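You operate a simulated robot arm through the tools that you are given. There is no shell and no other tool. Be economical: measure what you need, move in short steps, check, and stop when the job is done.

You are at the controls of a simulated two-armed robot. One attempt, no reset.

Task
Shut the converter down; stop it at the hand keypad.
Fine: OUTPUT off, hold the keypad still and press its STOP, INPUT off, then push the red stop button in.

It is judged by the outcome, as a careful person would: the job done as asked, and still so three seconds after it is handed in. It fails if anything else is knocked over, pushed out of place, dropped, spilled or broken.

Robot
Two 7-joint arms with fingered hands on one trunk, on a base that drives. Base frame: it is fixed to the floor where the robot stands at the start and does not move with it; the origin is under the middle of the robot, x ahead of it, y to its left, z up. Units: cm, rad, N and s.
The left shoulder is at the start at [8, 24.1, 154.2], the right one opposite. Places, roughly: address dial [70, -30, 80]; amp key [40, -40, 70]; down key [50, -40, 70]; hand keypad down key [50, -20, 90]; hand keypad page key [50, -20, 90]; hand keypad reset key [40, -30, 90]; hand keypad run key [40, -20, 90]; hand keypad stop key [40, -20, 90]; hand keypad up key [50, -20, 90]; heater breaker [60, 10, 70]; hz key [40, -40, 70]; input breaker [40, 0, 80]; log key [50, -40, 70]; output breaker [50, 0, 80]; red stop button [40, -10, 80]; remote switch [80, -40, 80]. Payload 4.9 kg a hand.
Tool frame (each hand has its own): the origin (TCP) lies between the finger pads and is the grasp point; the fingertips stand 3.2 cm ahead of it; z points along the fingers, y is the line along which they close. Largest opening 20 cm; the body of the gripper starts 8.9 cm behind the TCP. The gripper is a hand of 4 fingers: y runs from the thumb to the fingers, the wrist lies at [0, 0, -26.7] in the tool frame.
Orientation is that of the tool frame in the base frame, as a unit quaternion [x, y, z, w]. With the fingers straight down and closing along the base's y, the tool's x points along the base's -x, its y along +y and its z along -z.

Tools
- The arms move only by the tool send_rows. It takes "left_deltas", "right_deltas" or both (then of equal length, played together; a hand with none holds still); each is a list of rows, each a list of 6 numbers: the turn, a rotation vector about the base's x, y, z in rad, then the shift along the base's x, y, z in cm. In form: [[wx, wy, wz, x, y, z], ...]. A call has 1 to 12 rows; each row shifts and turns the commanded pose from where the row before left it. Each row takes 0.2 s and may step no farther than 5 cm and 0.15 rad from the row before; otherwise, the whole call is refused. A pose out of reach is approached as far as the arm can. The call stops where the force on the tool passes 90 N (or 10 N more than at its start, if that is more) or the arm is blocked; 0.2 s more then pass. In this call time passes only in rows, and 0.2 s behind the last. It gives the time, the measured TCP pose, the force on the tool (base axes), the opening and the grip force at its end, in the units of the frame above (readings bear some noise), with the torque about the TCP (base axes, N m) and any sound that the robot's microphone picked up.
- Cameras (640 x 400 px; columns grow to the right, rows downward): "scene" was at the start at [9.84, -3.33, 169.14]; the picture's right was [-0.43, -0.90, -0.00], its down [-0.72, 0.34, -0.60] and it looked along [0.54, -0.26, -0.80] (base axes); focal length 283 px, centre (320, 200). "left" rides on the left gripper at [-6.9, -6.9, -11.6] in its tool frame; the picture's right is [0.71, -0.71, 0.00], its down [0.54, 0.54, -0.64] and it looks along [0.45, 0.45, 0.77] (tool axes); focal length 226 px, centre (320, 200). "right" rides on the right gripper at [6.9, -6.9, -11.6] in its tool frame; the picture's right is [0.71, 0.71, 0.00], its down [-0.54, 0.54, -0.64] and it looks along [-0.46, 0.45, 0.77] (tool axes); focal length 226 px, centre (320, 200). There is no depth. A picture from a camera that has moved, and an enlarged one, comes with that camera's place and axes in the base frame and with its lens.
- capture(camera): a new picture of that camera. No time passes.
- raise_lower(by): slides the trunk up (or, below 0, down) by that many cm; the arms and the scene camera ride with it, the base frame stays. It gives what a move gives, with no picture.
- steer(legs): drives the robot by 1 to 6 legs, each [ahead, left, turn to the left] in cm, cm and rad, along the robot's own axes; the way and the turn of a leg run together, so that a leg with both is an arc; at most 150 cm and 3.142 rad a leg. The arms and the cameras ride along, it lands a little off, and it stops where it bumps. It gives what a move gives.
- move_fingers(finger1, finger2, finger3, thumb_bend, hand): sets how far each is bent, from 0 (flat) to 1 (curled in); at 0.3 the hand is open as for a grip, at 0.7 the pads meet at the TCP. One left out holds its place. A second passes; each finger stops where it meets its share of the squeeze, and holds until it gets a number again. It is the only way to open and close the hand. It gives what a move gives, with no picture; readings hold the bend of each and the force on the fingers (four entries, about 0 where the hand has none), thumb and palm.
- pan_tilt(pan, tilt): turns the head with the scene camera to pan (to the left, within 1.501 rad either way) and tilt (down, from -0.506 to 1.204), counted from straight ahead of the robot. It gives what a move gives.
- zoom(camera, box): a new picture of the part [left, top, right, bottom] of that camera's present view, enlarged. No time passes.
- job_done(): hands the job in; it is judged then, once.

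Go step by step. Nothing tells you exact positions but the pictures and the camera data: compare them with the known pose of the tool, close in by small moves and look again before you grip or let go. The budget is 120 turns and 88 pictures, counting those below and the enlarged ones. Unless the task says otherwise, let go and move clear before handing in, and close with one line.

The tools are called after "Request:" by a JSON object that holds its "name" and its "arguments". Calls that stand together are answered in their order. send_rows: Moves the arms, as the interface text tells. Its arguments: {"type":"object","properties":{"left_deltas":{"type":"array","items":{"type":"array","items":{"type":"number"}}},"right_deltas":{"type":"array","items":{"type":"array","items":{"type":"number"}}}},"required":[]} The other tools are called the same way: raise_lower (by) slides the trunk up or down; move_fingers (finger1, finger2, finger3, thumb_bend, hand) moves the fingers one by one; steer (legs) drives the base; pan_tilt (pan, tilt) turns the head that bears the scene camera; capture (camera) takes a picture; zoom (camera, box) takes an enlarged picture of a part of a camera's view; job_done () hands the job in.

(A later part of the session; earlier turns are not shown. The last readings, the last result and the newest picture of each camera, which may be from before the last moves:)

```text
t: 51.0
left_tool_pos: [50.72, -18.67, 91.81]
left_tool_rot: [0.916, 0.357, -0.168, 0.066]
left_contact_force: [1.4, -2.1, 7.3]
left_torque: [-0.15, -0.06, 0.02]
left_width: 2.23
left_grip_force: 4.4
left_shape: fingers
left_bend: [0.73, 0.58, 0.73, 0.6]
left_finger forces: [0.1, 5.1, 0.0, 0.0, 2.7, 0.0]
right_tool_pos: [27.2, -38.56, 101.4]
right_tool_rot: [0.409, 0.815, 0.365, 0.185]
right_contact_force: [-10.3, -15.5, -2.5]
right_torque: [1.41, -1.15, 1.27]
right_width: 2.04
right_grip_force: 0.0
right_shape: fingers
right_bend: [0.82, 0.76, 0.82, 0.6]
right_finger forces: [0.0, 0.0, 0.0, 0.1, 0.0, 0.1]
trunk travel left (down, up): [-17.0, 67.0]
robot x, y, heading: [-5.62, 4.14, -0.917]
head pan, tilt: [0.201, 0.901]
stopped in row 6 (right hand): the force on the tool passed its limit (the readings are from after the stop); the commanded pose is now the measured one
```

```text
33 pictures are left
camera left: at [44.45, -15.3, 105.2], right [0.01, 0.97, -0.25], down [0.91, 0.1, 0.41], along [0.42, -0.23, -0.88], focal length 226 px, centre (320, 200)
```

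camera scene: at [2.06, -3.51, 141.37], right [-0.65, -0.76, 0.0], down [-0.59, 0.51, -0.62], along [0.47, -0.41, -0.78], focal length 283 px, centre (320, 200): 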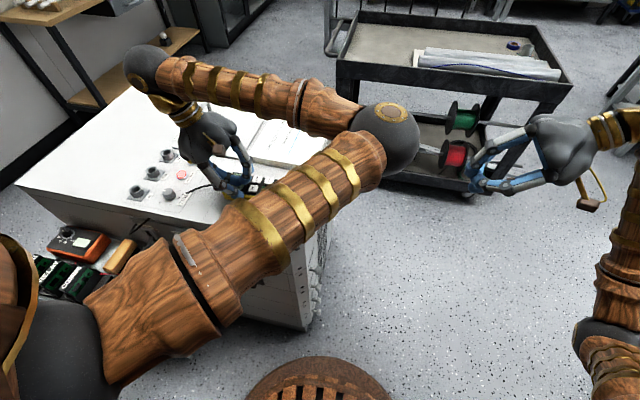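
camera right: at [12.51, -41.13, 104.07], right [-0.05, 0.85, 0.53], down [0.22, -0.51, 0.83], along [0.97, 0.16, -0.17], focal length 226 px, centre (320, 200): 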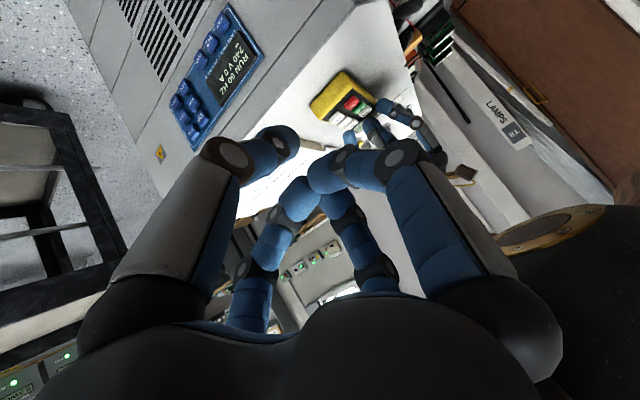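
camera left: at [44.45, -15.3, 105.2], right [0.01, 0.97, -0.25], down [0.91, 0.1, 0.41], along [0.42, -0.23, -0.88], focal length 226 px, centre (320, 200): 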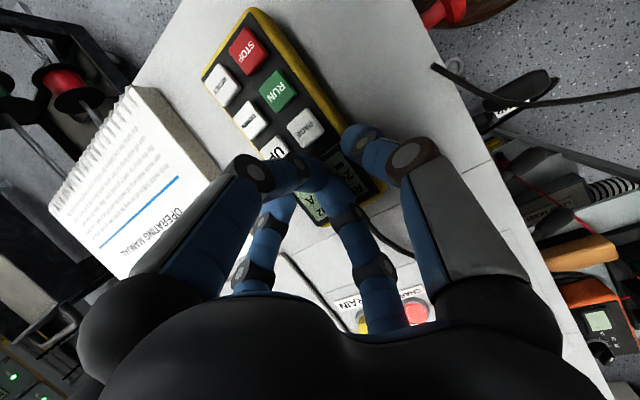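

The right hand brushed the left elbow, which hangs lower than I judged; the keypad barely moved. I back off, lay the right hand flatter and turn it to come in from farther right, under the left forearm.

Request:
{"name": "send_rows", "arguments": {"right_deltas": [[0, 0, 0, -4, -2.6, -0.3], [0, 0, 0, -4, -2.6, -0.3], [0, 0, 0, -3, -3, -0.3], [0, 0, 0.12, 1, -1.5, -0.3], [0, 0, 0.12, 1, -1.5, -0.3], [0, 0, 0.12, 1, -1.5, -0.3], [0, 0, 0.12, 1, -1.5, -0.3], [0.106, -0.049, 0, 3.5, 0.5, -0.3], [0.106, -0.049, 0, 3.5, 0.5, -0.3], [0.106, -0.049, 0, 3.5, 0.5, -0.3]]}}

Request:
{"name": "capture", "arguments": {"camera": "right"}}

Request:
{"name": "capture", "arguments": {"camera": "scene"}}

```text
t: 53.1
left_tool_pos: [50.7, -18.71, 91.79]
left_tool_rot: [0.917, 0.356, -0.169, 0.064]
left_contact_force: [2.4, -1.9, 14.9]
left_torque: [-0.35, -0.03, 0.16]
left_width: 2.1
left_grip_force: 7.4
left_shape: fingers
left_bend: [0.73, 0.58, 0.73, 0.61]
left_finger forces: [0.0, 9.3, 0.0, 0.0, 5.4, 0.1]
right_tool_pos: [30.82, -51.37, 98.47]
right_tool_rot: [0.185, 0.805, 0.55, 0.125]
right_contact_force: [-0.1, -1.2, -0.6]
right_torque: [0.0, 0.03, 0.01]
right_width: 2.05
right_grip_force: 0.0
right_shape: fingers
right_bend: [0.82, 0.76, 0.82, 0.6]
right_finger forces: [0.0, 0.0, 0.1, 0.0, 0.1, 0.1]
trunk travel left (down, up): [-17.0, 67.0]
robot x, y, heading: [-5.35, 3.78, -0.912]
head pan, tilt: [0.201, 0.901]
```

```text
32 pictures are left
camera right: at [18.73, -60.54, 96.34], right [-0.52, 0.54, 0.66], down [0.32, -0.6, 0.74], along [0.79, 0.59, 0.14], focal length 226 px, centre (320, 200)
```

right: 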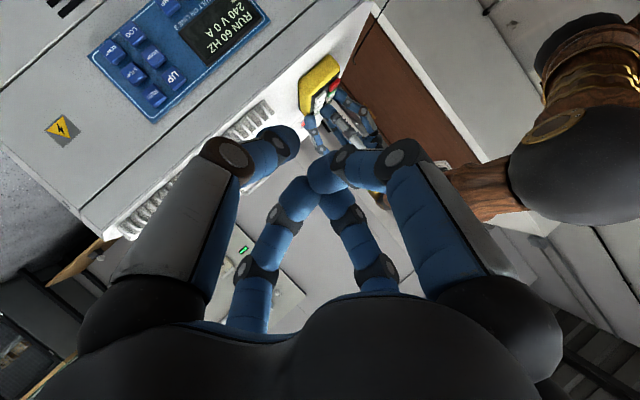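

```text
31 pictures are left
camera scene: at [1.97, -3.54, 141.38], right [-0.65, -0.76, 0.0], down [-0.59, 0.51, -0.62], along [0.47, -0.41, -0.78], focal length 283 px, centre (320, 200)
```

scene: 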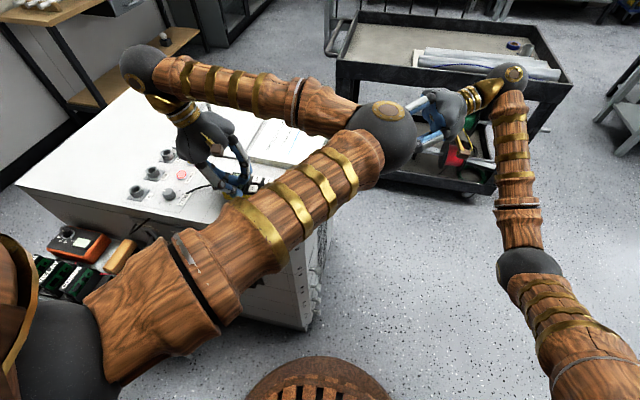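

Clear now: the right hand points at the keypad from the right, below the left arm. I advance.

Request:
{"name": "send_rows", "arguments": {"right_deltas": [[0, 0, 0, 1.7, 4.18, -0.1], [0, 0, 0, 1.7, 4.18, -0.1], [0, 0, 0, 1.7, 4.18, -0.1], [0, 0, 0, 1.7, 4.18, -0.1], [0, 0, 0, 1.7, 4.18, -0.1]]}}

Request:
{"name": "capture", "arguments": {"camera": "right"}}

Request:
{"name": "capture", "arguments": {"camera": "left"}}

```text
t: 54.4
left_tool_pos: [50.69, -18.75, 91.88]
left_tool_rot: [0.917, 0.357, -0.169, 0.067]
left_contact_force: [1.1, -2.7, 15.3]
left_torque: [-0.38, -0.05, 0.21]
left_width: 1.99
left_grip_force: 7.6
left_shape: fingers
left_bend: [0.73, 0.58, 0.73, 0.61]
left_finger forces: [0.0, 9.7, 0.0, 0.0, 5.6, 0.0]
right_tool_pos: [39.15, -30.16, 98.26]
right_tool_rot: [0.184, 0.806, 0.549, 0.125]
right_contact_force: [0.9, -0.2, 0.6]
right_torque: [0.01, -0.01, 0.02]
right_width: 2.04
right_grip_force: 0.0
right_shape: fingers
right_bend: [0.82, 0.76, 0.82, 0.6]
right_finger forces: [0.0, 0.0, 0.0, 0.1, 0.0, 0.1]
trunk travel left (down, up): [-17.0, 67.0]
robot x, y, heading: [-5.81, 3.7, -0.911]
head pan, tilt: [0.201, 0.901]
```

```text
30 pictures are left
camera right: at [27.21, -39.44, 96.13], right [-0.52, 0.54, 0.66], down [0.32, -0.6, 0.74], along [0.79, 0.59, 0.14], focal length 226 px, centre (320, 200)
```

right: 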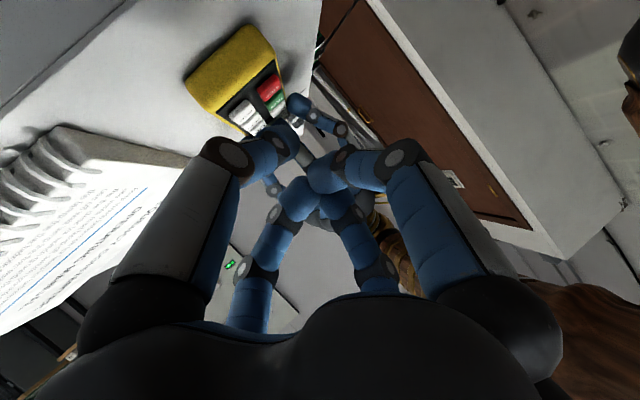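

```text
29 pictures are left
camera left: at [44.37, -15.28, 105.19], right [0.01, 0.97, -0.25], down [0.91, 0.1, 0.41], along [0.42, -0.23, -0.88], focal length 226 px, centre (320, 200)
```

left: 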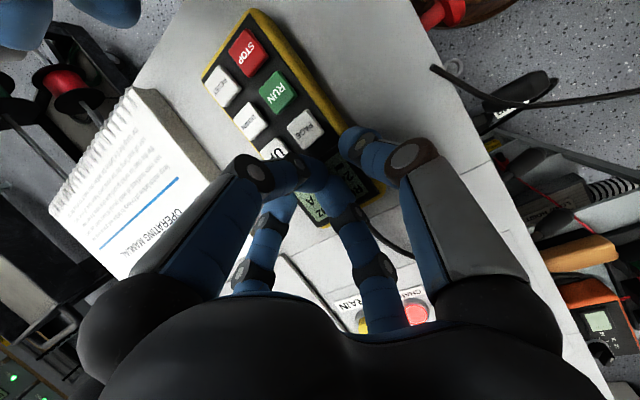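

The STOP estimate holds at (41.7, -24.2). I move the thumb over it, a couple of centimetres above.

Request:
{"name": "send_rows", "arguments": {"right_deltas": [[0, 0, 0, 0.8, 2, -0.4], [0, 0, 0, 0.8, 2, -0.6]]}}

Request:
{"name": "capture", "arguments": {"camera": "left"}}

Request:
{"name": "capture", "arguments": {"camera": "right"}}

```text
t: 55.0
left_tool_pos: [50.66, -18.7, 91.77]
left_tool_rot: [0.917, 0.356, -0.168, 0.065]
left_contact_force: [2.5, -2.5, 15.5]
left_torque: [-0.3, -0.05, 0.17]
left_width: 2.01
left_grip_force: 7.9
left_shape: fingers
left_bend: [0.73, 0.58, 0.73, 0.61]
left_finger forces: [0.0, 9.4, 0.0, 0.1, 5.7, 0.0]
right_tool_pos: [40.89, -26.42, 97.06]
right_tool_rot: [0.185, 0.806, 0.549, 0.125]
right_contact_force: [1.2, 0.0, -0.4]
right_torque: [0.04, 0.04, 0.0]
right_width: 2.05
right_grip_force: 0.0
right_shape: fingers
right_bend: [0.82, 0.76, 0.82, 0.6]
right_finger forces: [0.0, 0.0, 0.0, 0.0, 0.0, 0.0]
trunk travel left (down, up): [-17.0, 67.0]
robot x, y, heading: [-5.82, 4.17, -0.918]
head pan, tilt: [0.201, 0.901]
```

```text
28 pictures are left
camera left: at [44.36, -15.31, 105.19], right [0.01, 0.97, -0.25], down [0.91, 0.1, 0.41], along [0.42, -0.23, -0.88], focal length 226 px, centre (320, 200)
```

left: 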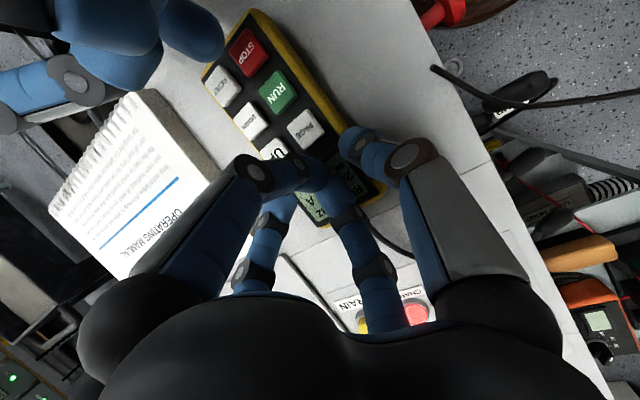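

```text
27 pictures are left
camera right: at [28.81, -35.55, 94.93], right [-0.52, 0.54, 0.66], down [0.32, -0.6, 0.74], along [0.79, 0.59, 0.14], focal length 226 px, centre (320, 200)
```

right: 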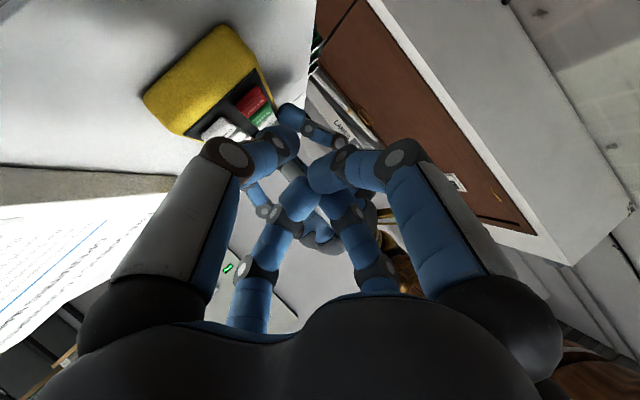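

The thumb's last segment lies almost level, so I straighten it a little to let its tip lead, after raising the hand slightly.

Request:
{"name": "send_rows", "arguments": {"right_deltas": [[0, 0, 0, 0, 0.2, 1.2]]}}

Request:
{"name": "move_fingers", "arguments": {"hand": "right", "thumb_bend": 0.52}}

Request:
{"name": "capture", "arguments": {"camera": "left"}}

Request:
{"name": "capture", "arguments": {"camera": "right"}}

```text
t: 55.4
left_tool_pos: [50.59, -18.61, 91.79]
left_tool_rot: [0.917, 0.357, -0.167, 0.066]
left_contact_force: [1.1, -2.4, 14.6]
left_torque: [-0.31, 0.0, 0.16]
left_width: 2.02
left_grip_force: 7.4
left_shape: fingers
left_bend: [0.73, 0.58, 0.73, 0.61]
left_finger forces: [0.1, 9.3, 0.0, 0.0, 6.0, 0.0]
right_tool_pos: [40.74, -26.1, 98.07]
right_tool_rot: [0.185, 0.805, 0.549, 0.124]
right_contact_force: [-0.7, 0.0, -0.3]
right_torque: [-0.04, -0.01, 0.0]
right_width: 2.0
right_grip_force: 0.0
right_shape: fingers
right_bend: [0.82, 0.76, 0.82, 0.6]
right_finger forces: [0.0, 0.0, 0.0, 0.1, 0.0, 0.0]
trunk travel left (down, up): [-17.0, 67.0]
robot x, y, heading: [-5.82, 3.93, -0.909]
head pan, tilt: [0.201, 0.901]
```

```text
t: 56.4
left_tool_pos: [50.83, -18.77, 91.85]
left_tool_rot: [0.917, 0.356, -0.168, 0.065]
left_contact_force: [1.2, -2.4, 14.3]
left_torque: [-0.3, -0.06, 0.15]
left_width: 2.03
left_grip_force: 7.3
left_shape: fingers
left_bend: [0.73, 0.59, 0.73, 0.61]
left_finger forces: [0.1, 9.0, 0.0, 0.0, 5.9, 0.1]
right_tool_pos: [40.7, -26.1, 98.3]
right_tool_rot: [0.185, 0.805, 0.549, 0.124]
right_contact_force: [-0.1, 0.1, -0.5]
right_torque: [0.0, 0.01, -0.03]
right_width: 3.93
right_grip_force: 0.1
right_shape: fingers
right_bend: [0.82, 0.76, 0.82, 0.52]
right_finger forces: [0.0, 0.0, 0.0, 0.0, 0.0, 0.0]
trunk travel left (down, up): [-17.0, 67.0]
robot x, y, heading: [-5.75, 3.73, -0.913]
head pan, tilt: [0.201, 0.901]
```

```text
26 pictures are left
camera left: at [44.36, -15.31, 105.19], right [0.01, 0.97, -0.25], down [0.91, 0.1, 0.41], along [0.42, -0.23, -0.88], focal length 226 px, centre (320, 200)
```

left: 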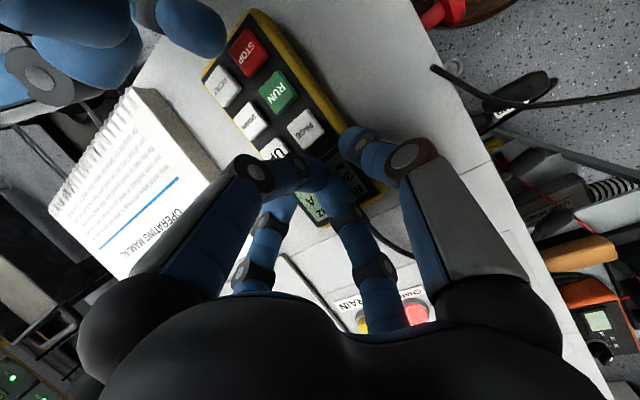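

```text
25 pictures are left
camera right: at [28.76, -35.37, 96.11], right [-0.52, 0.54, 0.66], down [0.32, -0.6, 0.74], along [0.79, 0.59, 0.14], focal length 226 px, centre (320, 200)
```

right: 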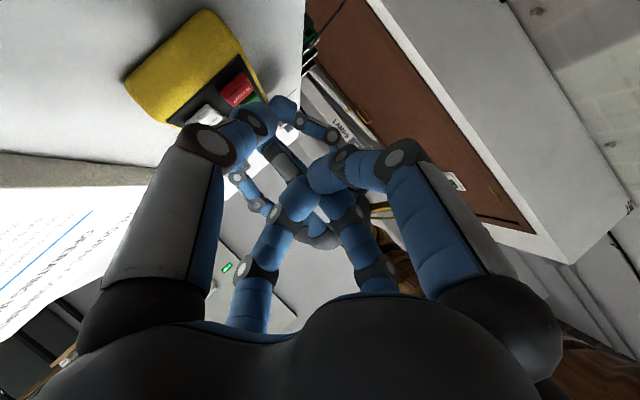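

The thumb's tip is about 1 cm short of STOP. I shift it over the key and lower slightly, then check.

Request:
{"name": "send_rows", "arguments": {"right_deltas": [[0, 0, 0, 0.6, 1.0, -0.5]]}}

Request:
{"name": "zoom", "arguments": {"camera": "left", "box": [140, 0, 380, 150]}}

Request:
{"name": "zoom", "arguments": {"camera": "right", "box": [110, 0, 350, 150]}}

```text
t: 56.8
left_tool_pos: [50.83, -18.69, 91.84]
left_tool_rot: [0.917, 0.356, -0.169, 0.066]
left_contact_force: [1.3, -3.5, 15.2]
left_torque: [-0.31, 0.03, 0.14]
left_width: 2.0
left_grip_force: 6.7
left_shape: fingers
left_bend: [0.73, 0.59, 0.73, 0.61]
left_finger forces: [0.0, 8.6, 0.1, 0.1, 5.9, 0.0]
right_tool_pos: [41.42, -25.1, 97.74]
right_tool_rot: [0.184, 0.806, 0.549, 0.123]
right_contact_force: [0.2, 0.6, -0.5]
right_torque: [0.04, 0.02, 0.0]
right_width: 3.89
right_grip_force: 0.2
right_shape: fingers
right_bend: [0.82, 0.76, 0.82, 0.52]
right_finger forces: [0.0, 0.0, 0.0, 0.0, 0.0, 0.0]
trunk travel left (down, up): [-17.0, 67.0]
robot x, y, heading: [-5.7, 3.99, -0.916]
head pan, tilt: [0.201, 0.901]
```

```text
2.67 times, centred on (260, 75) of left
camera zoom: at [44.37, -15.3, 105.19], right [0.01, 0.97, -0.25], down [0.91, 0.1, 0.41], along [0.42, -0.23, -0.88], focal length 603 px, centre (480, 533)
```

zoom: 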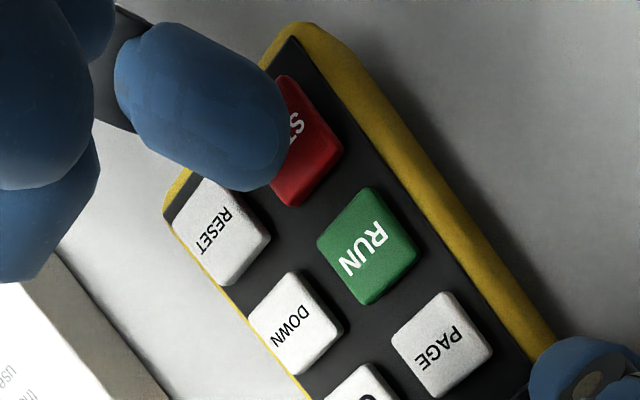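

```text
2.67 times, centred on (230, 75) of right
camera zoom: at [29.42, -34.31, 95.66], right [-0.52, 0.54, 0.66], down [0.32, -0.6, 0.74], along [0.79, 0.6, 0.14], focal length 603 px, centre (560, 533)
```

zoom: 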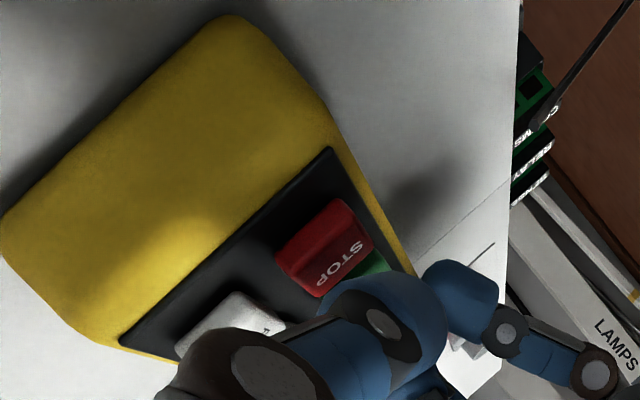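

The thumb's end is over STOP and clear of RESET and RUN. I shift a touch toward the front and lower in small steps.

Request:
{"name": "send_rows", "arguments": {"right_deltas": [[0, 0, 0, -0.2, 0.3, -0.4], [0, 0, 0, 0, 0, -0.4]]}}

Request:
{"name": "zoom", "arguments": {"camera": "left", "box": [140, 0, 380, 150]}}

```text
t: 57.4
left_tool_pos: [50.69, -18.75, 91.83]
left_tool_rot: [0.917, 0.357, -0.168, 0.067]
left_contact_force: [1.3, -1.8, 13.9]
left_torque: [-0.3, 0.02, 0.1]
left_width: 2.0
left_grip_force: 7.1
left_shape: fingers
left_bend: [0.73, 0.59, 0.73, 0.61]
left_finger forces: [0.1, 8.6, 0.0, 0.0, 5.9, 0.0]
right_tool_pos: [41.11, -24.82, 96.93]
right_tool_rot: [0.185, 0.806, 0.549, 0.124]
right_contact_force: [-0.3, 0.3, 0.3]
right_torque: [0.0, 0.02, 0.02]
right_width: 3.92
right_grip_force: 0.1
right_shape: fingers
right_bend: [0.82, 0.76, 0.82, 0.52]
right_finger forces: [0.0, 0.1, 0.1, 0.0, 0.1, 0.0]
trunk travel left (down, up): [-17.0, 67.0]
robot x, y, heading: [-5.84, 3.72, -0.914]
head pan, tilt: [0.201, 0.901]
```

```text
2.67 times, centred on (260, 75) of left
camera zoom: at [44.36, -15.32, 105.19], right [0.01, 0.97, -0.25], down [0.91, 0.1, 0.41], along [0.42, -0.23, -0.88], focal length 603 px, centre (480, 533)
```

zoom: 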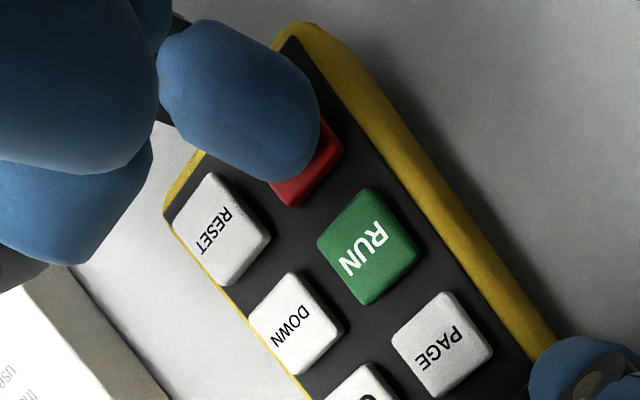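

Well aligned. I keep lowering until contact.

Request:
{"name": "send_rows", "arguments": {"right_deltas": [[0, 0, 0, -0.05, -0.1, -0.4], [0, 0, 0, -0.05, -0.1, -0.4]]}}

```text
t: 58.0
left_tool_pos: [50.8, -18.85, 91.89]
left_tool_rot: [0.916, 0.357, -0.168, 0.066]
left_contact_force: [2.0, -1.5, 13.1]
left_torque: [-0.3, -0.04, 0.15]
left_width: 2.04
left_grip_force: 6.8
left_shape: fingers
left_bend: [0.73, 0.59, 0.73, 0.61]
left_finger forces: [0.0, 8.1, 0.0, 0.0, 5.6, 0.1]
right_tool_pos: [41.02, -25.01, 96.02]
right_tool_rot: [0.184, 0.806, 0.549, 0.125]
right_contact_force: [-0.3, -0.1, 1.5]
right_torque: [0.02, 0.04, 0.03]
right_width: 3.78
right_grip_force: 0.5
right_shape: fingers
right_bend: [0.82, 0.76, 0.82, 0.52]
right_finger forces: [0.0, 0.0, 0.0, 0.0, 1.7, 0.1]
trunk travel left (down, up): [-17.0, 67.0]
robot x, y, heading: [-5.86, 3.85, -0.912]
head pan, tilt: [0.201, 0.901]
heard: click
```

A click, with 1.7 N on the thumb. I check the picture.

Request:
{"name": "zoom", "arguments": {"camera": "left", "box": [180, 0, 420, 220]}}

Request:
{"name": "zoom", "arguments": {"camera": "right", "box": [0, 0, 350, 200]}}

```text
1.82 times, centred on (300, 110) of left
camera zoom: at [44.36, -15.31, 105.2], right [0.01, 0.97, -0.25], down [0.91, 0.1, 0.41], along [0.42, -0.23, -0.88], focal length 411 px, centre (356, 364)
```

zoom: 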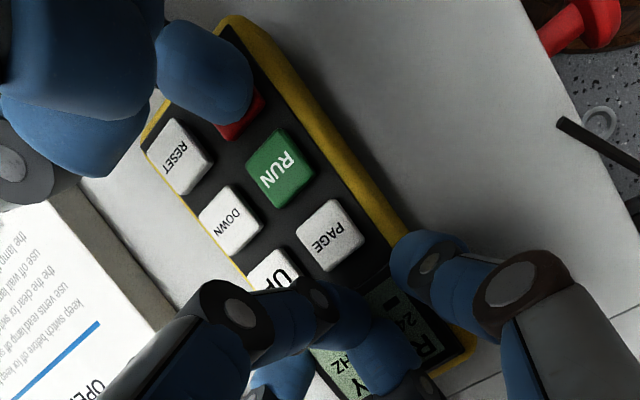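

```text
1.83 times, centred on (175, 100) of right
camera zoom: at [29.11, -34.14, 94.0], right [-0.52, 0.54, 0.66], down [0.32, -0.6, 0.74], along [0.79, 0.59, 0.14], focal length 413 px, centre (585, 383)
```

zoom: 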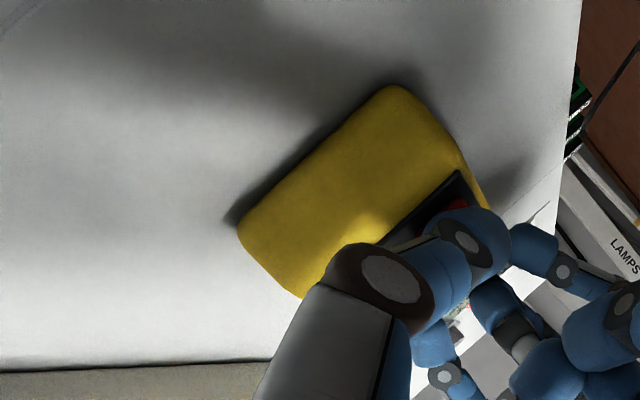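

The display isn't readable yet. I press 0.3 cm more, then look again.

Request:
{"name": "send_rows", "arguments": {"right_deltas": [[0, 0, 0, 0, 0, -0.3]]}}

Request:
{"name": "zoom", "arguments": {"camera": "left", "box": [290, 120, 410, 220]}}

```text
t: 58.4
left_tool_pos: [50.65, -18.72, 91.89]
left_tool_rot: [0.916, 0.357, -0.168, 0.066]
left_contact_force: [1.4, -1.5, 12.5]
left_torque: [-0.3, 0.01, 0.13]
left_width: 2.01
left_grip_force: 7.1
left_shape: fingers
left_bend: [0.73, 0.59, 0.73, 0.61]
left_finger forces: [0.1, 8.1, 0.0, 0.0, 5.5, 0.2]
right_tool_pos: [41.13, -24.96, 95.89]
right_tool_rot: [0.185, 0.806, 0.549, 0.124]
right_contact_force: [-0.5, 0.2, 3.5]
right_torque: [-0.06, -0.01, 0.01]
right_width: 3.66
right_grip_force: 1.9
right_shape: fingers
right_bend: [0.82, 0.76, 0.82, 0.53]
right_finger forces: [0.0, 0.0, 0.0, 0.0, 3.1, 0.0]
trunk travel left (down, up): [-17.0, 67.0]
robot x, y, heading: [-5.69, 3.75, -0.912]
head pan, tilt: [0.201, 0.901]
```

```text
4.00 times, centred on (350, 170) of left
camera zoom: at [44.36, -15.32, 105.2], right [0.01, 0.97, -0.25], down [0.91, 0.1, 0.41], along [0.42, -0.23, -0.88], focal length 904 px, centre (200, 320)
```

zoom: 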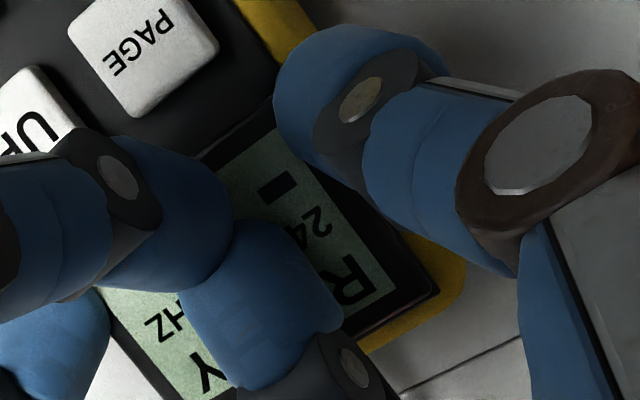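

Line one now reads "R…Y" (READY) instead of "RUN 60 HZ", so STOP was taken. I lift the right thumb and retreat, then check the side display.

Request:
{"name": "send_rows", "arguments": {"right_deltas": [[0, 0, 0, 0, 0, 1], [0, 0, 0, -0.2, -0.5, 1.2], [0, 0, 0, -1.7, -4.18, 0.1], [0, 0, 0, -1.7, -4.18, 0], [0, 0, 0, -1.7, -4.18, 0], [0, 0, 0, -1.7, -4.18, 0], [0, 0, 0, -1.7, -4.18, 0], [0, 0, 0, -1.7, -4.18, 0]]}}

Request:
{"name": "capture", "arguments": {"camera": "right"}}

```text
t: 60.1
left_tool_pos: [50.6, -18.71, 91.75]
left_tool_rot: [0.916, 0.357, -0.168, 0.065]
left_contact_force: [1.8, -1.4, 16.1]
left_torque: [-0.27, -0.04, 0.1]
left_width: 2.05
left_grip_force: 7.3
left_shape: fingers
left_bend: [0.73, 0.59, 0.73, 0.61]
left_finger forces: [0.1, 8.6, 0.0, 0.0, 6.0, 0.1]
right_tool_pos: [30.82, -50.55, 98.22]
right_tool_rot: [0.184, 0.806, 0.549, 0.123]
right_contact_force: [0.1, -0.1, -0.3]
right_torque: [0.01, 0.0, 0.04]
right_width: 3.89
right_grip_force: 0.0
right_shape: fingers
right_bend: [0.82, 0.76, 0.82, 0.52]
right_finger forces: [0.0, 0.1, 0.0, 0.0, 0.1, 0.1]
trunk travel left (down, up): [-17.0, 67.0]
robot x, y, heading: [-5.44, 3.98, -0.912]
head pan, tilt: [0.201, 0.901]
```

```text
18 pictures are left
camera right: at [18.87, -59.76, 96.19], right [-0.52, 0.54, 0.66], down [0.32, -0.6, 0.74], along [0.79, 0.6, 0.14], focal length 226 px, centre (320, 200)
```

right: 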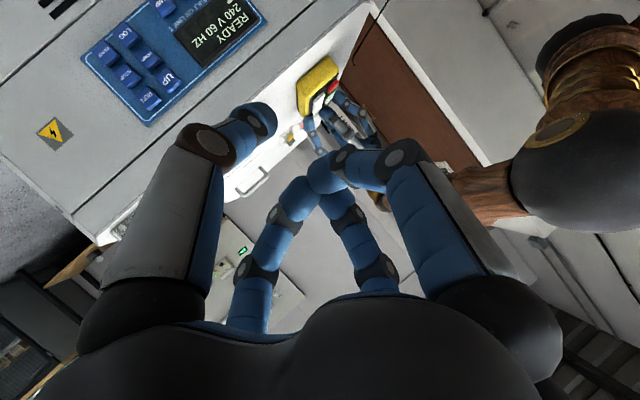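

The side display confirms "READY 240 V 60 HZ". I release the keypad, lift the left hand clear and take the right hand back.

Request:
{"name": "move_fingers", "arguments": {"hand": "left", "finger2": 0.52, "thumb_bend": 0.51}}

Request:
{"name": "send_rows", "arguments": {"left_deltas": [[0, 0, 0, 0, 0, 1], [0, 0, 0, 0, 0, 2], [0, 0, 0, 0, 0, 4], [0, 0, 0, 0, 0, 4], [0, 0, 0, 0, 0, 4]]}}

Request:
{"name": "send_rows", "arguments": {"right_deltas": [[0, 0, 0, -3, -3.5, 0], [0, 0, 0, -3.5, -3, 0], [0, 0, -0.12, -4, -2, 0], [0, 0, -0.12, -4, -1, 0], [0, 0, -0.12, -4, 0, 0], [0, 0, -0.12, -4, 0, 0], [0, 0, 0, -4, 0, 0], [0, 0, 0, -4, 0, 0], [0, 0, 0, -4, 0, 0]]}}

Request:
{"name": "zoom", "arguments": {"camera": "left", "box": [150, 0, 470, 200]}}

```text
t: 61.1
left_tool_pos: [50.76, -18.76, 91.8]
left_tool_rot: [0.917, 0.357, -0.169, 0.065]
left_contact_force: [0.6, -0.1, -0.1]
left_torque: [0.0, 0.01, 0.05]
left_width: 4.4
left_grip_force: 0.0
left_shape: fingers
left_bend: [0.73, 0.52, 0.73, 0.51]
left_finger forces: [0.0, 0.1, 0.1, 0.0, 0.1, 0.0]
right_tool_pos: [30.82, -50.66, 98.39]
right_tool_rot: [0.185, 0.806, 0.549, 0.124]
right_contact_force: [-0.4, 0.9, 1.8]
right_torque: [0.02, 0.06, -0.04]
right_width: 3.9
right_grip_force: 0.1
right_shape: fingers
right_bend: [0.82, 0.76, 0.82, 0.52]
right_finger forces: [0.1, 0.0, 0.0, 0.1, 0.0, 0.1]
trunk travel left (down, up): [-17.0, 67.0]
robot x, y, heading: [-5.81, 4.12, -0.913]
head pan, tilt: [0.201, 0.901]
```

```text
t: 62.4
left_tool_pos: [50.87, -18.71, 106.56]
left_tool_rot: [0.917, 0.356, -0.168, 0.066]
left_contact_force: [-0.5, 0.3, 0.2]
left_torque: [-0.02, -0.04, 0.01]
left_width: 4.42
left_grip_force: 0.1
left_shape: fingers
left_bend: [0.73, 0.52, 0.73, 0.51]
left_finger forces: [0.1, 0.0, 0.0, 0.0, 0.0, 0.0]
right_tool_pos: [30.86, -50.42, 98.45]
right_tool_rot: [0.184, 0.805, 0.55, 0.124]
right_contact_force: [0.2, 0.4, 0.3]
right_torque: [0.0, -0.05, 0.0]
right_width: 3.93
right_grip_force: 0.1
right_shape: fingers
right_bend: [0.82, 0.76, 0.82, 0.52]
right_finger forces: [0.0, 0.0, 0.1, 0.0, 0.0, 0.0]
trunk travel left (down, up): [-17.0, 67.0]
robot x, y, heading: [-5.4, 4.02, -0.909]
head pan, tilt: [0.201, 0.901]
```

```text
t: 64.3
left_tool_pos: [50.86, -18.75, 106.65]
left_tool_rot: [0.916, 0.358, -0.168, 0.066]
left_contact_force: [-0.8, 0.8, -0.2]
left_torque: [-0.02, -0.04, 0.0]
left_width: 4.4
left_grip_force: 0.1
left_shape: fingers
left_bend: [0.73, 0.52, 0.73, 0.51]
left_finger forces: [0.0, 0.0, 0.0, 0.0, 0.1, 0.1]
right_tool_pos: [-3.75, -59.94, 98.04]
right_tool_rot: [0.37, 0.739, 0.504, 0.251]
right_contact_force: [-0.7, 0.2, -0.2]
right_torque: [0.02, 0.03, -0.02]
right_width: 3.93
right_grip_force: 0.1
right_shape: fingers
right_bend: [0.82, 0.76, 0.82, 0.52]
right_finger forces: [0.1, 0.0, 0.0, 0.0, 0.0, 0.0]
trunk travel left (down, up): [-17.0, 67.0]
robot x, y, heading: [-5.49, 4.01, -0.915]
head pan, tilt: [0.201, 0.901]
```

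```text
2.00 times, centred on (310, 100) of left
camera zoom: at [44.44, -15.32, 120.0], right [0.01, 0.97, -0.25], down [0.91, 0.1, 0.41], along [0.42, -0.23, -0.88], focal length 452 px, centre (340, 400)
```

zoom: 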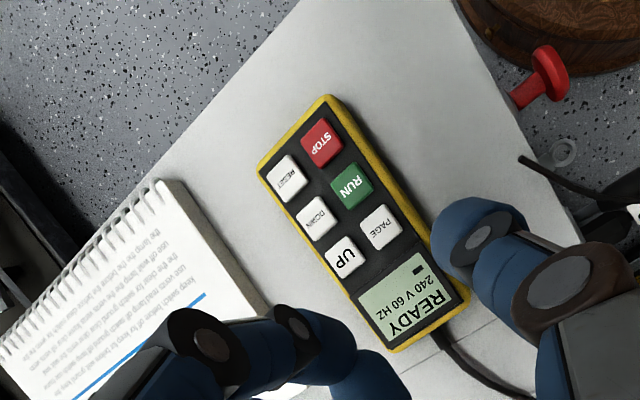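

READY shows on the keypad and it sits where it was. I back the robot off and turn toward the front panel for INPUT and the red button.

Request:
{"name": "move_fingers", "arguments": {"hand": "left", "finger1": 0.7, "finger2": 0.7, "finger3": 0.7, "thumb_bend": 0.7}}

Request:
{"name": "steer", "arguments": {"legs": [[-16, 0, 0], [0, 0, 0.3]]}}

Request:
{"name": "pan_tilt", "arguments": {"pan": 0.12, "tilt": 0.65}}

Request:
{"name": "send_rows", "arguments": {"left_deltas": [[-0.0315, -0.1275, 0.047, -1, -1, 0], [-0.0315, -0.1275, 0.047, -1, -1, 0], [-0.0315, -0.1275, 0.047, -1, -1, 0], [-0.0315, -0.1275, 0.047, -1, -1, 0], [-0.0315, -0.1275, 0.047, -1, -1, 0], [-0.0315, -0.1275, 0.047, -1, -1, 0], [-0.0315, -0.1275, 0.047, -1, -1, 0], [-0.0315, -0.1275, 0.047, -1, -1, 0], [-0.0315, -0.1275, 0.047, -1, -1, 0], [-0.0315, -0.1275, 0.047, -1, -1, 0], [-0.0315, -0.1275, 0.047, -1, -1, 0], [-0.0315, -0.1275, 0.047, -1, -1, 0]]}}

Request:
{"name": "capture", "arguments": {"camera": "scene"}}

```text
t: 65.3
left_tool_pos: [50.8, -18.78, 106.54]
left_tool_rot: [0.917, 0.356, -0.168, 0.065]
left_contact_force: [-0.9, -0.3, -0.7]
left_torque: [-0.01, 0.01, 0.0]
left_width: 0.18
left_grip_force: 0.0
left_shape: fingers
left_bend: [0.7, 0.68, 0.7, 0.69]
left_finger forces: [0.0, 0.0, 0.1, 0.1, 0.0, 0.0]
right_tool_pos: [-3.74, -60.06, 98.11]
right_tool_rot: [0.372, 0.739, 0.504, 0.251]
right_contact_force: [0.2, 0.1, 0.2]
right_torque: [0.0, -0.03, 0.01]
right_width: 3.94
right_grip_force: 0.2
right_shape: fingers
right_bend: [0.82, 0.76, 0.82, 0.52]
right_finger forces: [0.1, 0.0, 0.0, 0.1, 0.1, 0.1]
trunk travel left (down, up): [-17.0, 67.0]
robot x, y, heading: [-6.09, 4.15, -0.911]
head pan, tilt: [0.201, 0.901]
```

```text
t: 67.8
left_tool_pos: [44.97, 12.03, 106.55]
left_tool_rot: [0.852, 0.49, -0.157, 0.091]
left_contact_force: [0.0, 0.0, 0.6]
left_torque: [-0.02, -0.01, 0.01]
left_width: 0.2
left_grip_force: 0.0
left_shape: fingers
left_bend: [0.7, 0.68, 0.7, 0.69]
left_finger forces: [0.1, 0.0, 0.0, 0.0, 0.0, 0.0]
right_tool_pos: [5.04, -43.66, 98.05]
right_tool_rot: [0.255, 0.786, 0.536, 0.172]
right_contact_force: [0.4, -0.1, 0.5]
right_torque: [0.01, -0.02, -0.01]
right_width: 3.93
right_grip_force: 0.0
right_shape: fingers
right_bend: [0.82, 0.76, 0.82, 0.52]
right_finger forces: [0.0, 0.0, 0.1, 0.0, 0.0, 0.1]
trunk travel left (down, up): [-17.0, 67.0]
robot x, y, heading: [-15.91, 16.67, -0.613]
head pan, tilt: [0.201, 0.901]
```

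```text
t: 68.5
left_tool_pos: [45.0, 11.97, 106.65]
left_tool_rot: [0.853, 0.49, -0.157, 0.09]
left_contact_force: [0.4, -0.1, 0.0]
left_torque: [0.01, -0.01, 0.02]
left_width: 0.2
left_grip_force: 0.1
left_shape: fingers
left_bend: [0.7, 0.68, 0.7, 0.69]
left_finger forces: [0.0, 0.1, 0.1, 0.0, 0.0, 0.0]
right_tool_pos: [5.07, -43.61, 98.09]
right_tool_rot: [0.256, 0.786, 0.536, 0.172]
right_contact_force: [1.0, -0.5, 0.4]
right_torque: [0.05, 0.0, 0.01]
right_width: 3.92
right_grip_force: 0.1
right_shape: fingers
right_bend: [0.82, 0.76, 0.82, 0.52]
right_finger forces: [0.0, 0.1, 0.0, 0.1, 0.0, 0.0]
trunk travel left (down, up): [-17.0, 67.0]
robot x, y, heading: [-15.67, 16.89, -0.611]
head pan, tilt: [0.12, 0.649]
```

```text
t: 71.1
left_tool_pos: [41.82, -7.74, 110.92]
left_tool_rot: [0.539, 0.452, 0.415, 0.576]
left_contact_force: [0.7, -0.8, 0.3]
left_torque: [0.01, -0.05, -0.02]
left_width: 0.21
left_grip_force: 0.2
left_shape: fingers
left_bend: [0.7, 0.68, 0.7, 0.69]
left_finger forces: [0.0, 0.0, 0.0, 0.0, 0.0, 0.0]
left hand out of reach, approached as far as the arm can: row 5, 6, 7, 8, 9
right_tool_pos: [5.36, -43.5, 97.92]
right_tool_rot: [0.255, 0.787, 0.535, 0.172]
right_contact_force: [0.0, -0.1, 0.5]
right_torque: [-0.03, 0.01, 0.02]
right_width: 3.95
right_grip_force: 0.0
right_shape: fingers
right_bend: [0.82, 0.76, 0.82, 0.52]
right_finger forces: [0.0, 0.0, 0.1, 0.1, 0.0, 0.0]
trunk travel left (down, up): [-17.0, 67.0]
robot x, y, heading: [-16.38, 17.26, -0.611]
head pan, tilt: [0.12, 0.649]
```

```text
16 pictures are left
camera scene: at [-5.36, 10.93, 143.4], right [-0.47, -0.88, 0.0], down [-0.53, 0.29, -0.8], along [0.7, -0.38, -0.61], focal length 283 px, centre (320, 200)
```

scene: 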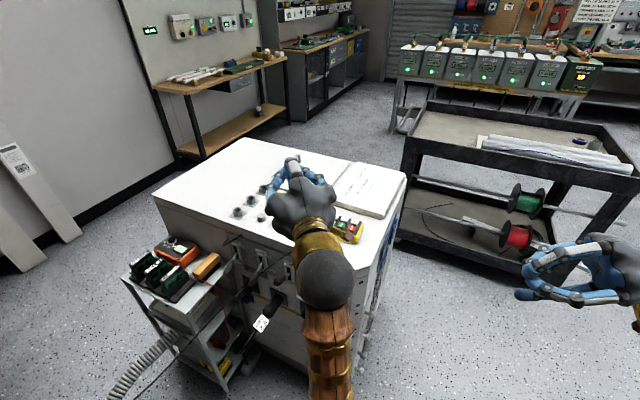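

The hand now points level toward the panel side, with the forearm straight behind it. I send a tiny row to see where the commanded pose really is.

Request:
{"name": "send_rows", "arguments": {"left_deltas": [[0, 0, 0, -0.1, 0, 0], [0, 0, 0, -0.1, 0, 0]]}}

```text
t: 71.7
left_tool_pos: [41.52, -7.73, 111.06]
left_tool_rot: [0.54, 0.453, 0.414, 0.575]
left_contact_force: [0.5, -0.7, 0.2]
left_torque: [0.01, 0.01, -0.02]
left_width: 0.18
left_grip_force: 0.0
left_shape: fingers
left_bend: [0.7, 0.68, 0.7, 0.69]
left_finger forces: [0.0, 0.0, 0.0, 0.0, 0.0, 0.0]
right_tool_pos: [5.12, -43.51, 97.89]
right_tool_rot: [0.256, 0.786, 0.536, 0.172]
right_contact_force: [-0.4, 0.6, 0.4]
right_torque: [0.03, -0.03, 0.0]
right_width: 3.97
right_grip_force: 0.1
right_shape: fingers
right_bend: [0.82, 0.76, 0.82, 0.52]
right_finger forces: [0.0, 0.1, 0.0, 0.1, 0.0, 0.0]
trunk travel left (down, up): [-17.0, 67.0]
robot x, y, heading: [-15.63, 17.06, -0.614]
head pan, tilt: [0.12, 0.649]
```

It tracks. I move back off the cabinet edge, then down in front of the panel to lever height, on the robot's side of the wire.

Request:
{"name": "send_rows", "arguments": {"left_deltas": [[0, 0, 0, -2.8, 2.2, -2.5], [0, 0, 0, -2.8, 2.2, -2.5], [0, 0, 0, -2.8, 2.2, -2.5], [0, 0, 0, 0, 0, -3.8], [0, 0, 0, 0, 0, -3.8], [0, 0, 0, 0, 0, -3.8], [0, 0, 0, 0, 0, -3.8], [0, 0, 0, 0, 0, -3.8], [0, 0, 0, 0, 0, -3.6]]}}

Request:
{"name": "capture", "arguments": {"camera": "scene"}}

```text
t: 73.7
left_tool_pos: [33.57, -4.53, 79.82]
left_tool_rot: [0.539, 0.454, 0.415, 0.575]
left_contact_force: [-0.3, 0.9, 0.3]
left_torque: [0.0, -0.01, 0.0]
left_width: 0.18
left_grip_force: 0.2
left_shape: fingers
left_bend: [0.7, 0.68, 0.7, 0.69]
left_finger forces: [0.0, 0.1, 0.0, 0.1, 0.0, 0.0]
left hand out of reach, approached as far as the arm can: row 2, 3
right_tool_pos: [5.16, -43.63, 97.96]
right_tool_rot: [0.255, 0.786, 0.536, 0.172]
right_contact_force: [-0.6, 0.0, 0.3]
right_torque: [0.01, 0.0, -0.01]
right_width: 3.93
right_grip_force: 0.0
right_shape: fingers
right_bend: [0.82, 0.76, 0.82, 0.52]
right_finger forces: [0.1, 0.0, 0.1, 0.0, 0.0, 0.1]
trunk travel left (down, up): [-17.0, 67.0]
robot x, y, heading: [-16.12, 16.92, -0.611]
head pan, tilt: [0.12, 0.649]
```

```text
15 pictures are left
camera scene: at [-5.51, 10.87, 143.42], right [-0.47, -0.88, 0.0], down [-0.53, 0.29, -0.8], along [0.7, -0.38, -0.6], focal length 283 px, centre (320, 200)
```

scene: 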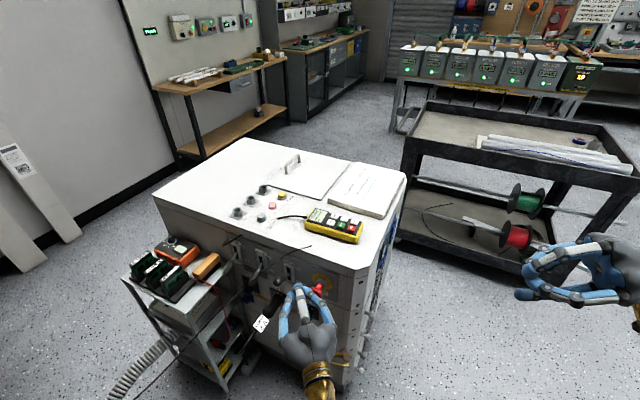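

The hand is in front of the panel below the wire. I raise it 1 cm and slide half way toward the INPUT handle, then look.

Request:
{"name": "send_rows", "arguments": {"left_deltas": [[0, 0, 0, 0, 1.2, 1.1], [0, 0, 0, 3.8, 0.4, 0]]}}

Request:
{"name": "zoom", "arguments": {"camera": "scene", "box": [230, 210, 374, 300]}}

```text
t: 74.3
left_tool_pos: [37.47, -2.82, 80.66]
left_tool_rot: [0.54, 0.454, 0.414, 0.575]
left_contact_force: [-0.9, -0.4, 0.5]
left_torque: [-0.02, -0.02, -0.03]
left_width: 0.2
left_grip_force: 0.2
left_shape: fingers
left_bend: [0.7, 0.68, 0.7, 0.69]
left_finger forces: [0.0, 0.0, 0.0, 0.1, 0.0, 0.0]
right_tool_pos: [5.08, -43.56, 98.04]
right_tool_rot: [0.255, 0.786, 0.537, 0.172]
right_contact_force: [-1.0, -0.3, 0.6]
right_torque: [0.0, 0.01, 0.01]
right_width: 3.92
right_grip_force: 0.0
right_shape: fingers
right_bend: [0.82, 0.76, 0.82, 0.52]
right_finger forces: [0.0, 0.1, 0.0, 0.0, 0.0, 0.0]
trunk travel left (down, up): [-17.0, 67.0]
robot x, y, heading: [-15.86, 16.83, -0.616]
head pan, tilt: [0.12, 0.649]
```

```text
4.44 times, centred on (302, 255) of scene
camera zoom: at [-5.44, 10.81, 143.4], right [-0.47, -0.88, 0.0], down [-0.53, 0.29, -0.8], along [0.7, -0.38, -0.61], focal length 1257 px, centre (400, -44)
```

zoom: 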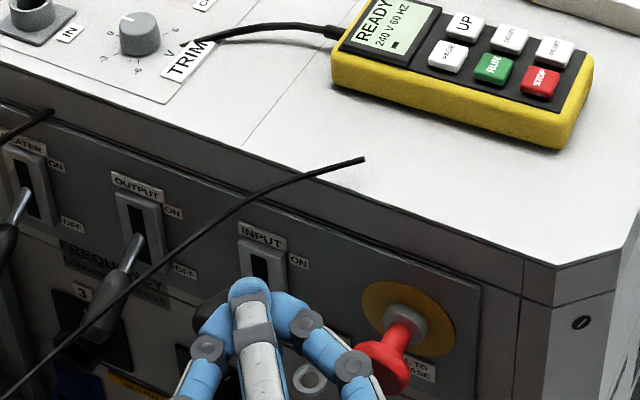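

The handle tip lies just left of the fingertips. I slide forward and slightly left so they hover over the handle, under the wire.

Request:
{"name": "send_rows", "arguments": {"left_deltas": [[0, 0, 0, 2, 0.6, 0.3], [0, 0, 0, 2, 0.6, 0.1]]}}

Request:
{"name": "zoom", "arguments": {"camera": "scene", "box": [230, 210, 374, 300]}}

```text
t: 74.9
left_tool_pos: [41.24, -1.49, 81.33]
left_tool_rot: [0.54, 0.453, 0.414, 0.576]
left_contact_force: [-0.1, -0.2, 0.3]
left_torque: [0.0, 0.0, -0.03]
left_width: 0.18
left_grip_force: 0.1
left_shape: fingers
left_bend: [0.7, 0.68, 0.7, 0.69]
left_finger forces: [0.1, 0.1, 0.0, 0.1, 0.0, 0.0]
right_tool_pos: [5.15, -43.56, 98.06]
right_tool_rot: [0.256, 0.786, 0.536, 0.171]
right_contact_force: [0.0, -0.4, 0.2]
right_torque: [0.01, -0.05, 0.04]
right_width: 3.91
right_grip_force: 0.1
right_shape: fingers
right_bend: [0.82, 0.76, 0.82, 0.52]
right_finger forces: [0.1, 0.0, 0.1, 0.0, 0.0, 0.0]
trunk travel left (down, up): [-17.0, 67.0]
robot x, y, heading: [-15.55, 16.73, -0.611]
head pan, tilt: [0.12, 0.649]
```

```text
4.44 times, centred on (302, 255) of scene
camera zoom: at [-5.52, 10.87, 143.41], right [-0.47, -0.88, 0.0], down [-0.53, 0.29, -0.8], along [0.7, -0.38, -0.6], focal length 1257 px, centre (400, -44)
```

zoom: 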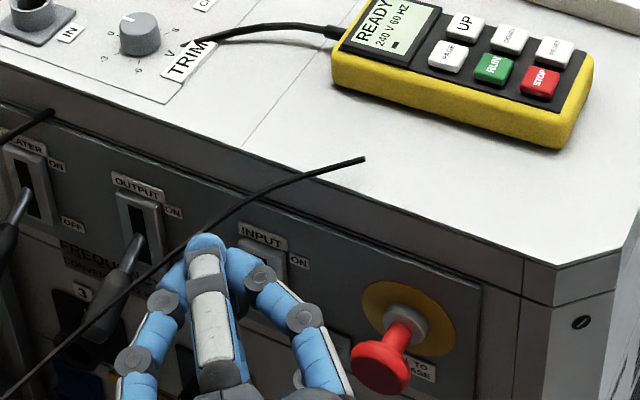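

Fingertips are over the INPUT handle and the wire passes above them. I press down.

Request:
{"name": "send_rows", "arguments": {"left_deltas": [[0, 0, 0, 0, 0, -1], [0, 0, 0, 0, 0, -1], [0, 0, 0, 0, 0, -1], [0, 0, 0, 0, 0, -1], [0, 0, 0, 0, 0, -1], [0, 0, 0, 0, 0, -1], [0, 0, 0, 0, 0, -1]]}}

Request:
{"name": "zoom", "arguments": {"camera": "scene", "box": [230, 210, 374, 300]}}

```text
t: 76.5
left_tool_pos: [41.29, -1.49, 74.36]
left_tool_rot: [0.54, 0.453, 0.415, 0.575]
left_contact_force: [0.0, 0.9, -1.0]
left_torque: [0.02, -0.01, -0.01]
left_width: 0.19
left_grip_force: 0.0
left_shape: fingers
left_bend: [0.7, 0.68, 0.7, 0.69]
left_finger forces: [0.0, 0.0, 0.0, 0.1, 0.0, 0.0]
right_tool_pos: [5.21, -43.58, 97.92]
right_tool_rot: [0.256, 0.786, 0.536, 0.172]
right_contact_force: [-0.4, -0.6, 0.7]
right_torque: [-0.03, 0.01, -0.01]
right_width: 3.92
right_grip_force: 0.0
right_shape: fingers
right_bend: [0.82, 0.76, 0.82, 0.52]
right_finger forces: [0.0, 0.1, 0.0, 0.0, 0.1, 0.0]
trunk travel left (down, up): [-17.0, 67.0]
robot x, y, heading: [-15.77, 16.6, -0.612]
head pan, tilt: [0.12, 0.649]
```

```text
4.44 times, centred on (302, 255) of scene
camera zoom: at [-5.51, 10.86, 143.41], right [-0.47, -0.88, 0.0], down [-0.53, 0.29, -0.8], along [0.7, -0.38, -0.6], focal length 1257 px, centre (400, -44)
```

zoom: 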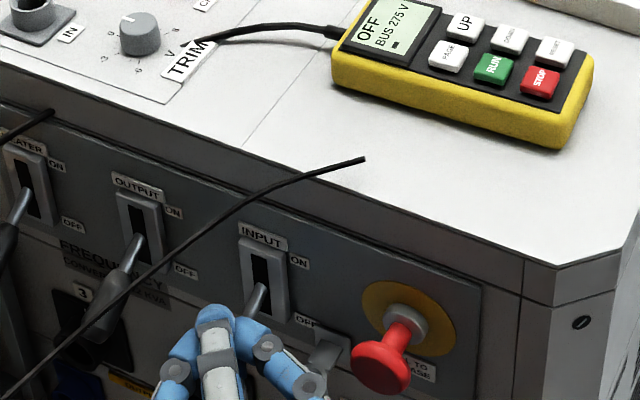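

The display reads "OFF, BUS 275 V". I press a bit more to make sure the lever is on its stop.

Request:
{"name": "send_rows", "arguments": {"left_deltas": [[0, 0, 0, 0, 0, -0.8], [0, 0, 0, 0, 0, -0.8], [0, 0, 0, 0, 0, -0.6]]}}

```text
t: 77.3
left_tool_pos: [41.22, -1.52, 72.38]
left_tool_rot: [0.539, 0.453, 0.415, 0.577]
left_contact_force: [-6.0, -0.6, 17.1]
left_torque: [-0.09, -0.3, -0.02]
left_width: 0.09
left_grip_force: 11.4
left_shape: fingers
left_bend: [0.69, 0.68, 0.69, 0.73]
left_finger forces: [0.1, 0.1, 0.1, 0.0, 22.5, 0.1]
right_tool_pos: [4.96, -43.57, 98.17]
right_tool_rot: [0.256, 0.786, 0.535, 0.174]
right_contact_force: [0.4, -0.2, 0.6]
right_torque: [-0.05, 0.02, 0.0]
right_width: 3.91
right_grip_force: 0.2
right_shape: fingers
right_bend: [0.82, 0.76, 0.82, 0.52]
right_finger forces: [0.0, 0.0, 0.0, 0.1, 0.1, 0.1]
trunk travel left (down, up): [-17.0, 67.0]
robot x, y, heading: [-15.97, 16.74, -0.609]
head pan, tilt: [0.12, 0.649]
```

INPUT is on its stop. I retreat straight back, turn the hand square to the panel and line it up with the red button.

Request:
{"name": "send_rows", "arguments": {"left_deltas": [[0, 0, 0, -1, 0.25, 0.4], [0, 0, 0, -3.4, 0.85, 0.4], [0, 0, 0, -3.4, 0.85, 0.6], [0, 0, 0, -2.6, 0.6, 0.6], [0, 0, -0.14, 0, 0, 0.6], [0, 0, -0.14, 0, 0, 0.6], [0, 0, -0.14, 0, 0, 0.2], [0, 0, -0.14, 0, 0, 0], [0, 0, -0.14, 0, 0, 0]]}}

Request:
{"name": "zoom", "arguments": {"camera": "scene", "box": [220, 210, 412, 330]}}

```text
t: 79.3
left_tool_pos: [31.01, 0.94, 75.54]
left_tool_rot: [0.663, 0.241, 0.191, 0.683]
left_contact_force: [-0.5, 1.0, -0.9]
left_torque: [0.0, 0.02, -0.02]
left_width: 0.16
left_grip_force: 0.0
left_shape: fingers
left_bend: [0.69, 0.69, 0.69, 0.71]
left_finger forces: [0.1, 0.1, 0.0, 0.1, 0.0, 0.1]
right_tool_pos: [5.12, -43.43, 98.12]
right_tool_rot: [0.256, 0.786, 0.536, 0.172]
right_contact_force: [0.2, -0.4, 0.8]
right_torque: [0.0, 0.0, 0.01]
right_width: 3.91
right_grip_force: 0.1
right_shape: fingers
right_bend: [0.82, 0.76, 0.82, 0.52]
right_finger forces: [0.0, 0.1, 0.1, 0.1, 0.0, 0.0]
trunk travel left (down, up): [-17.0, 67.0]
robot x, y, heading: [-15.79, 16.92, -0.605]
head pan, tilt: [0.12, 0.649]
```

```text
3.33 times, centred on (316, 270) of scene
camera zoom: at [-5.45, 10.91, 143.41], right [-0.47, -0.88, 0.0], down [-0.53, 0.29, -0.8], along [0.7, -0.38, -0.6], focal length 943 px, centre (333, -33)
```

zoom: 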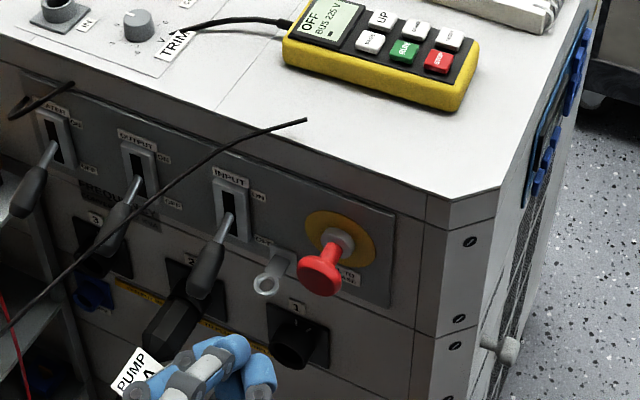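

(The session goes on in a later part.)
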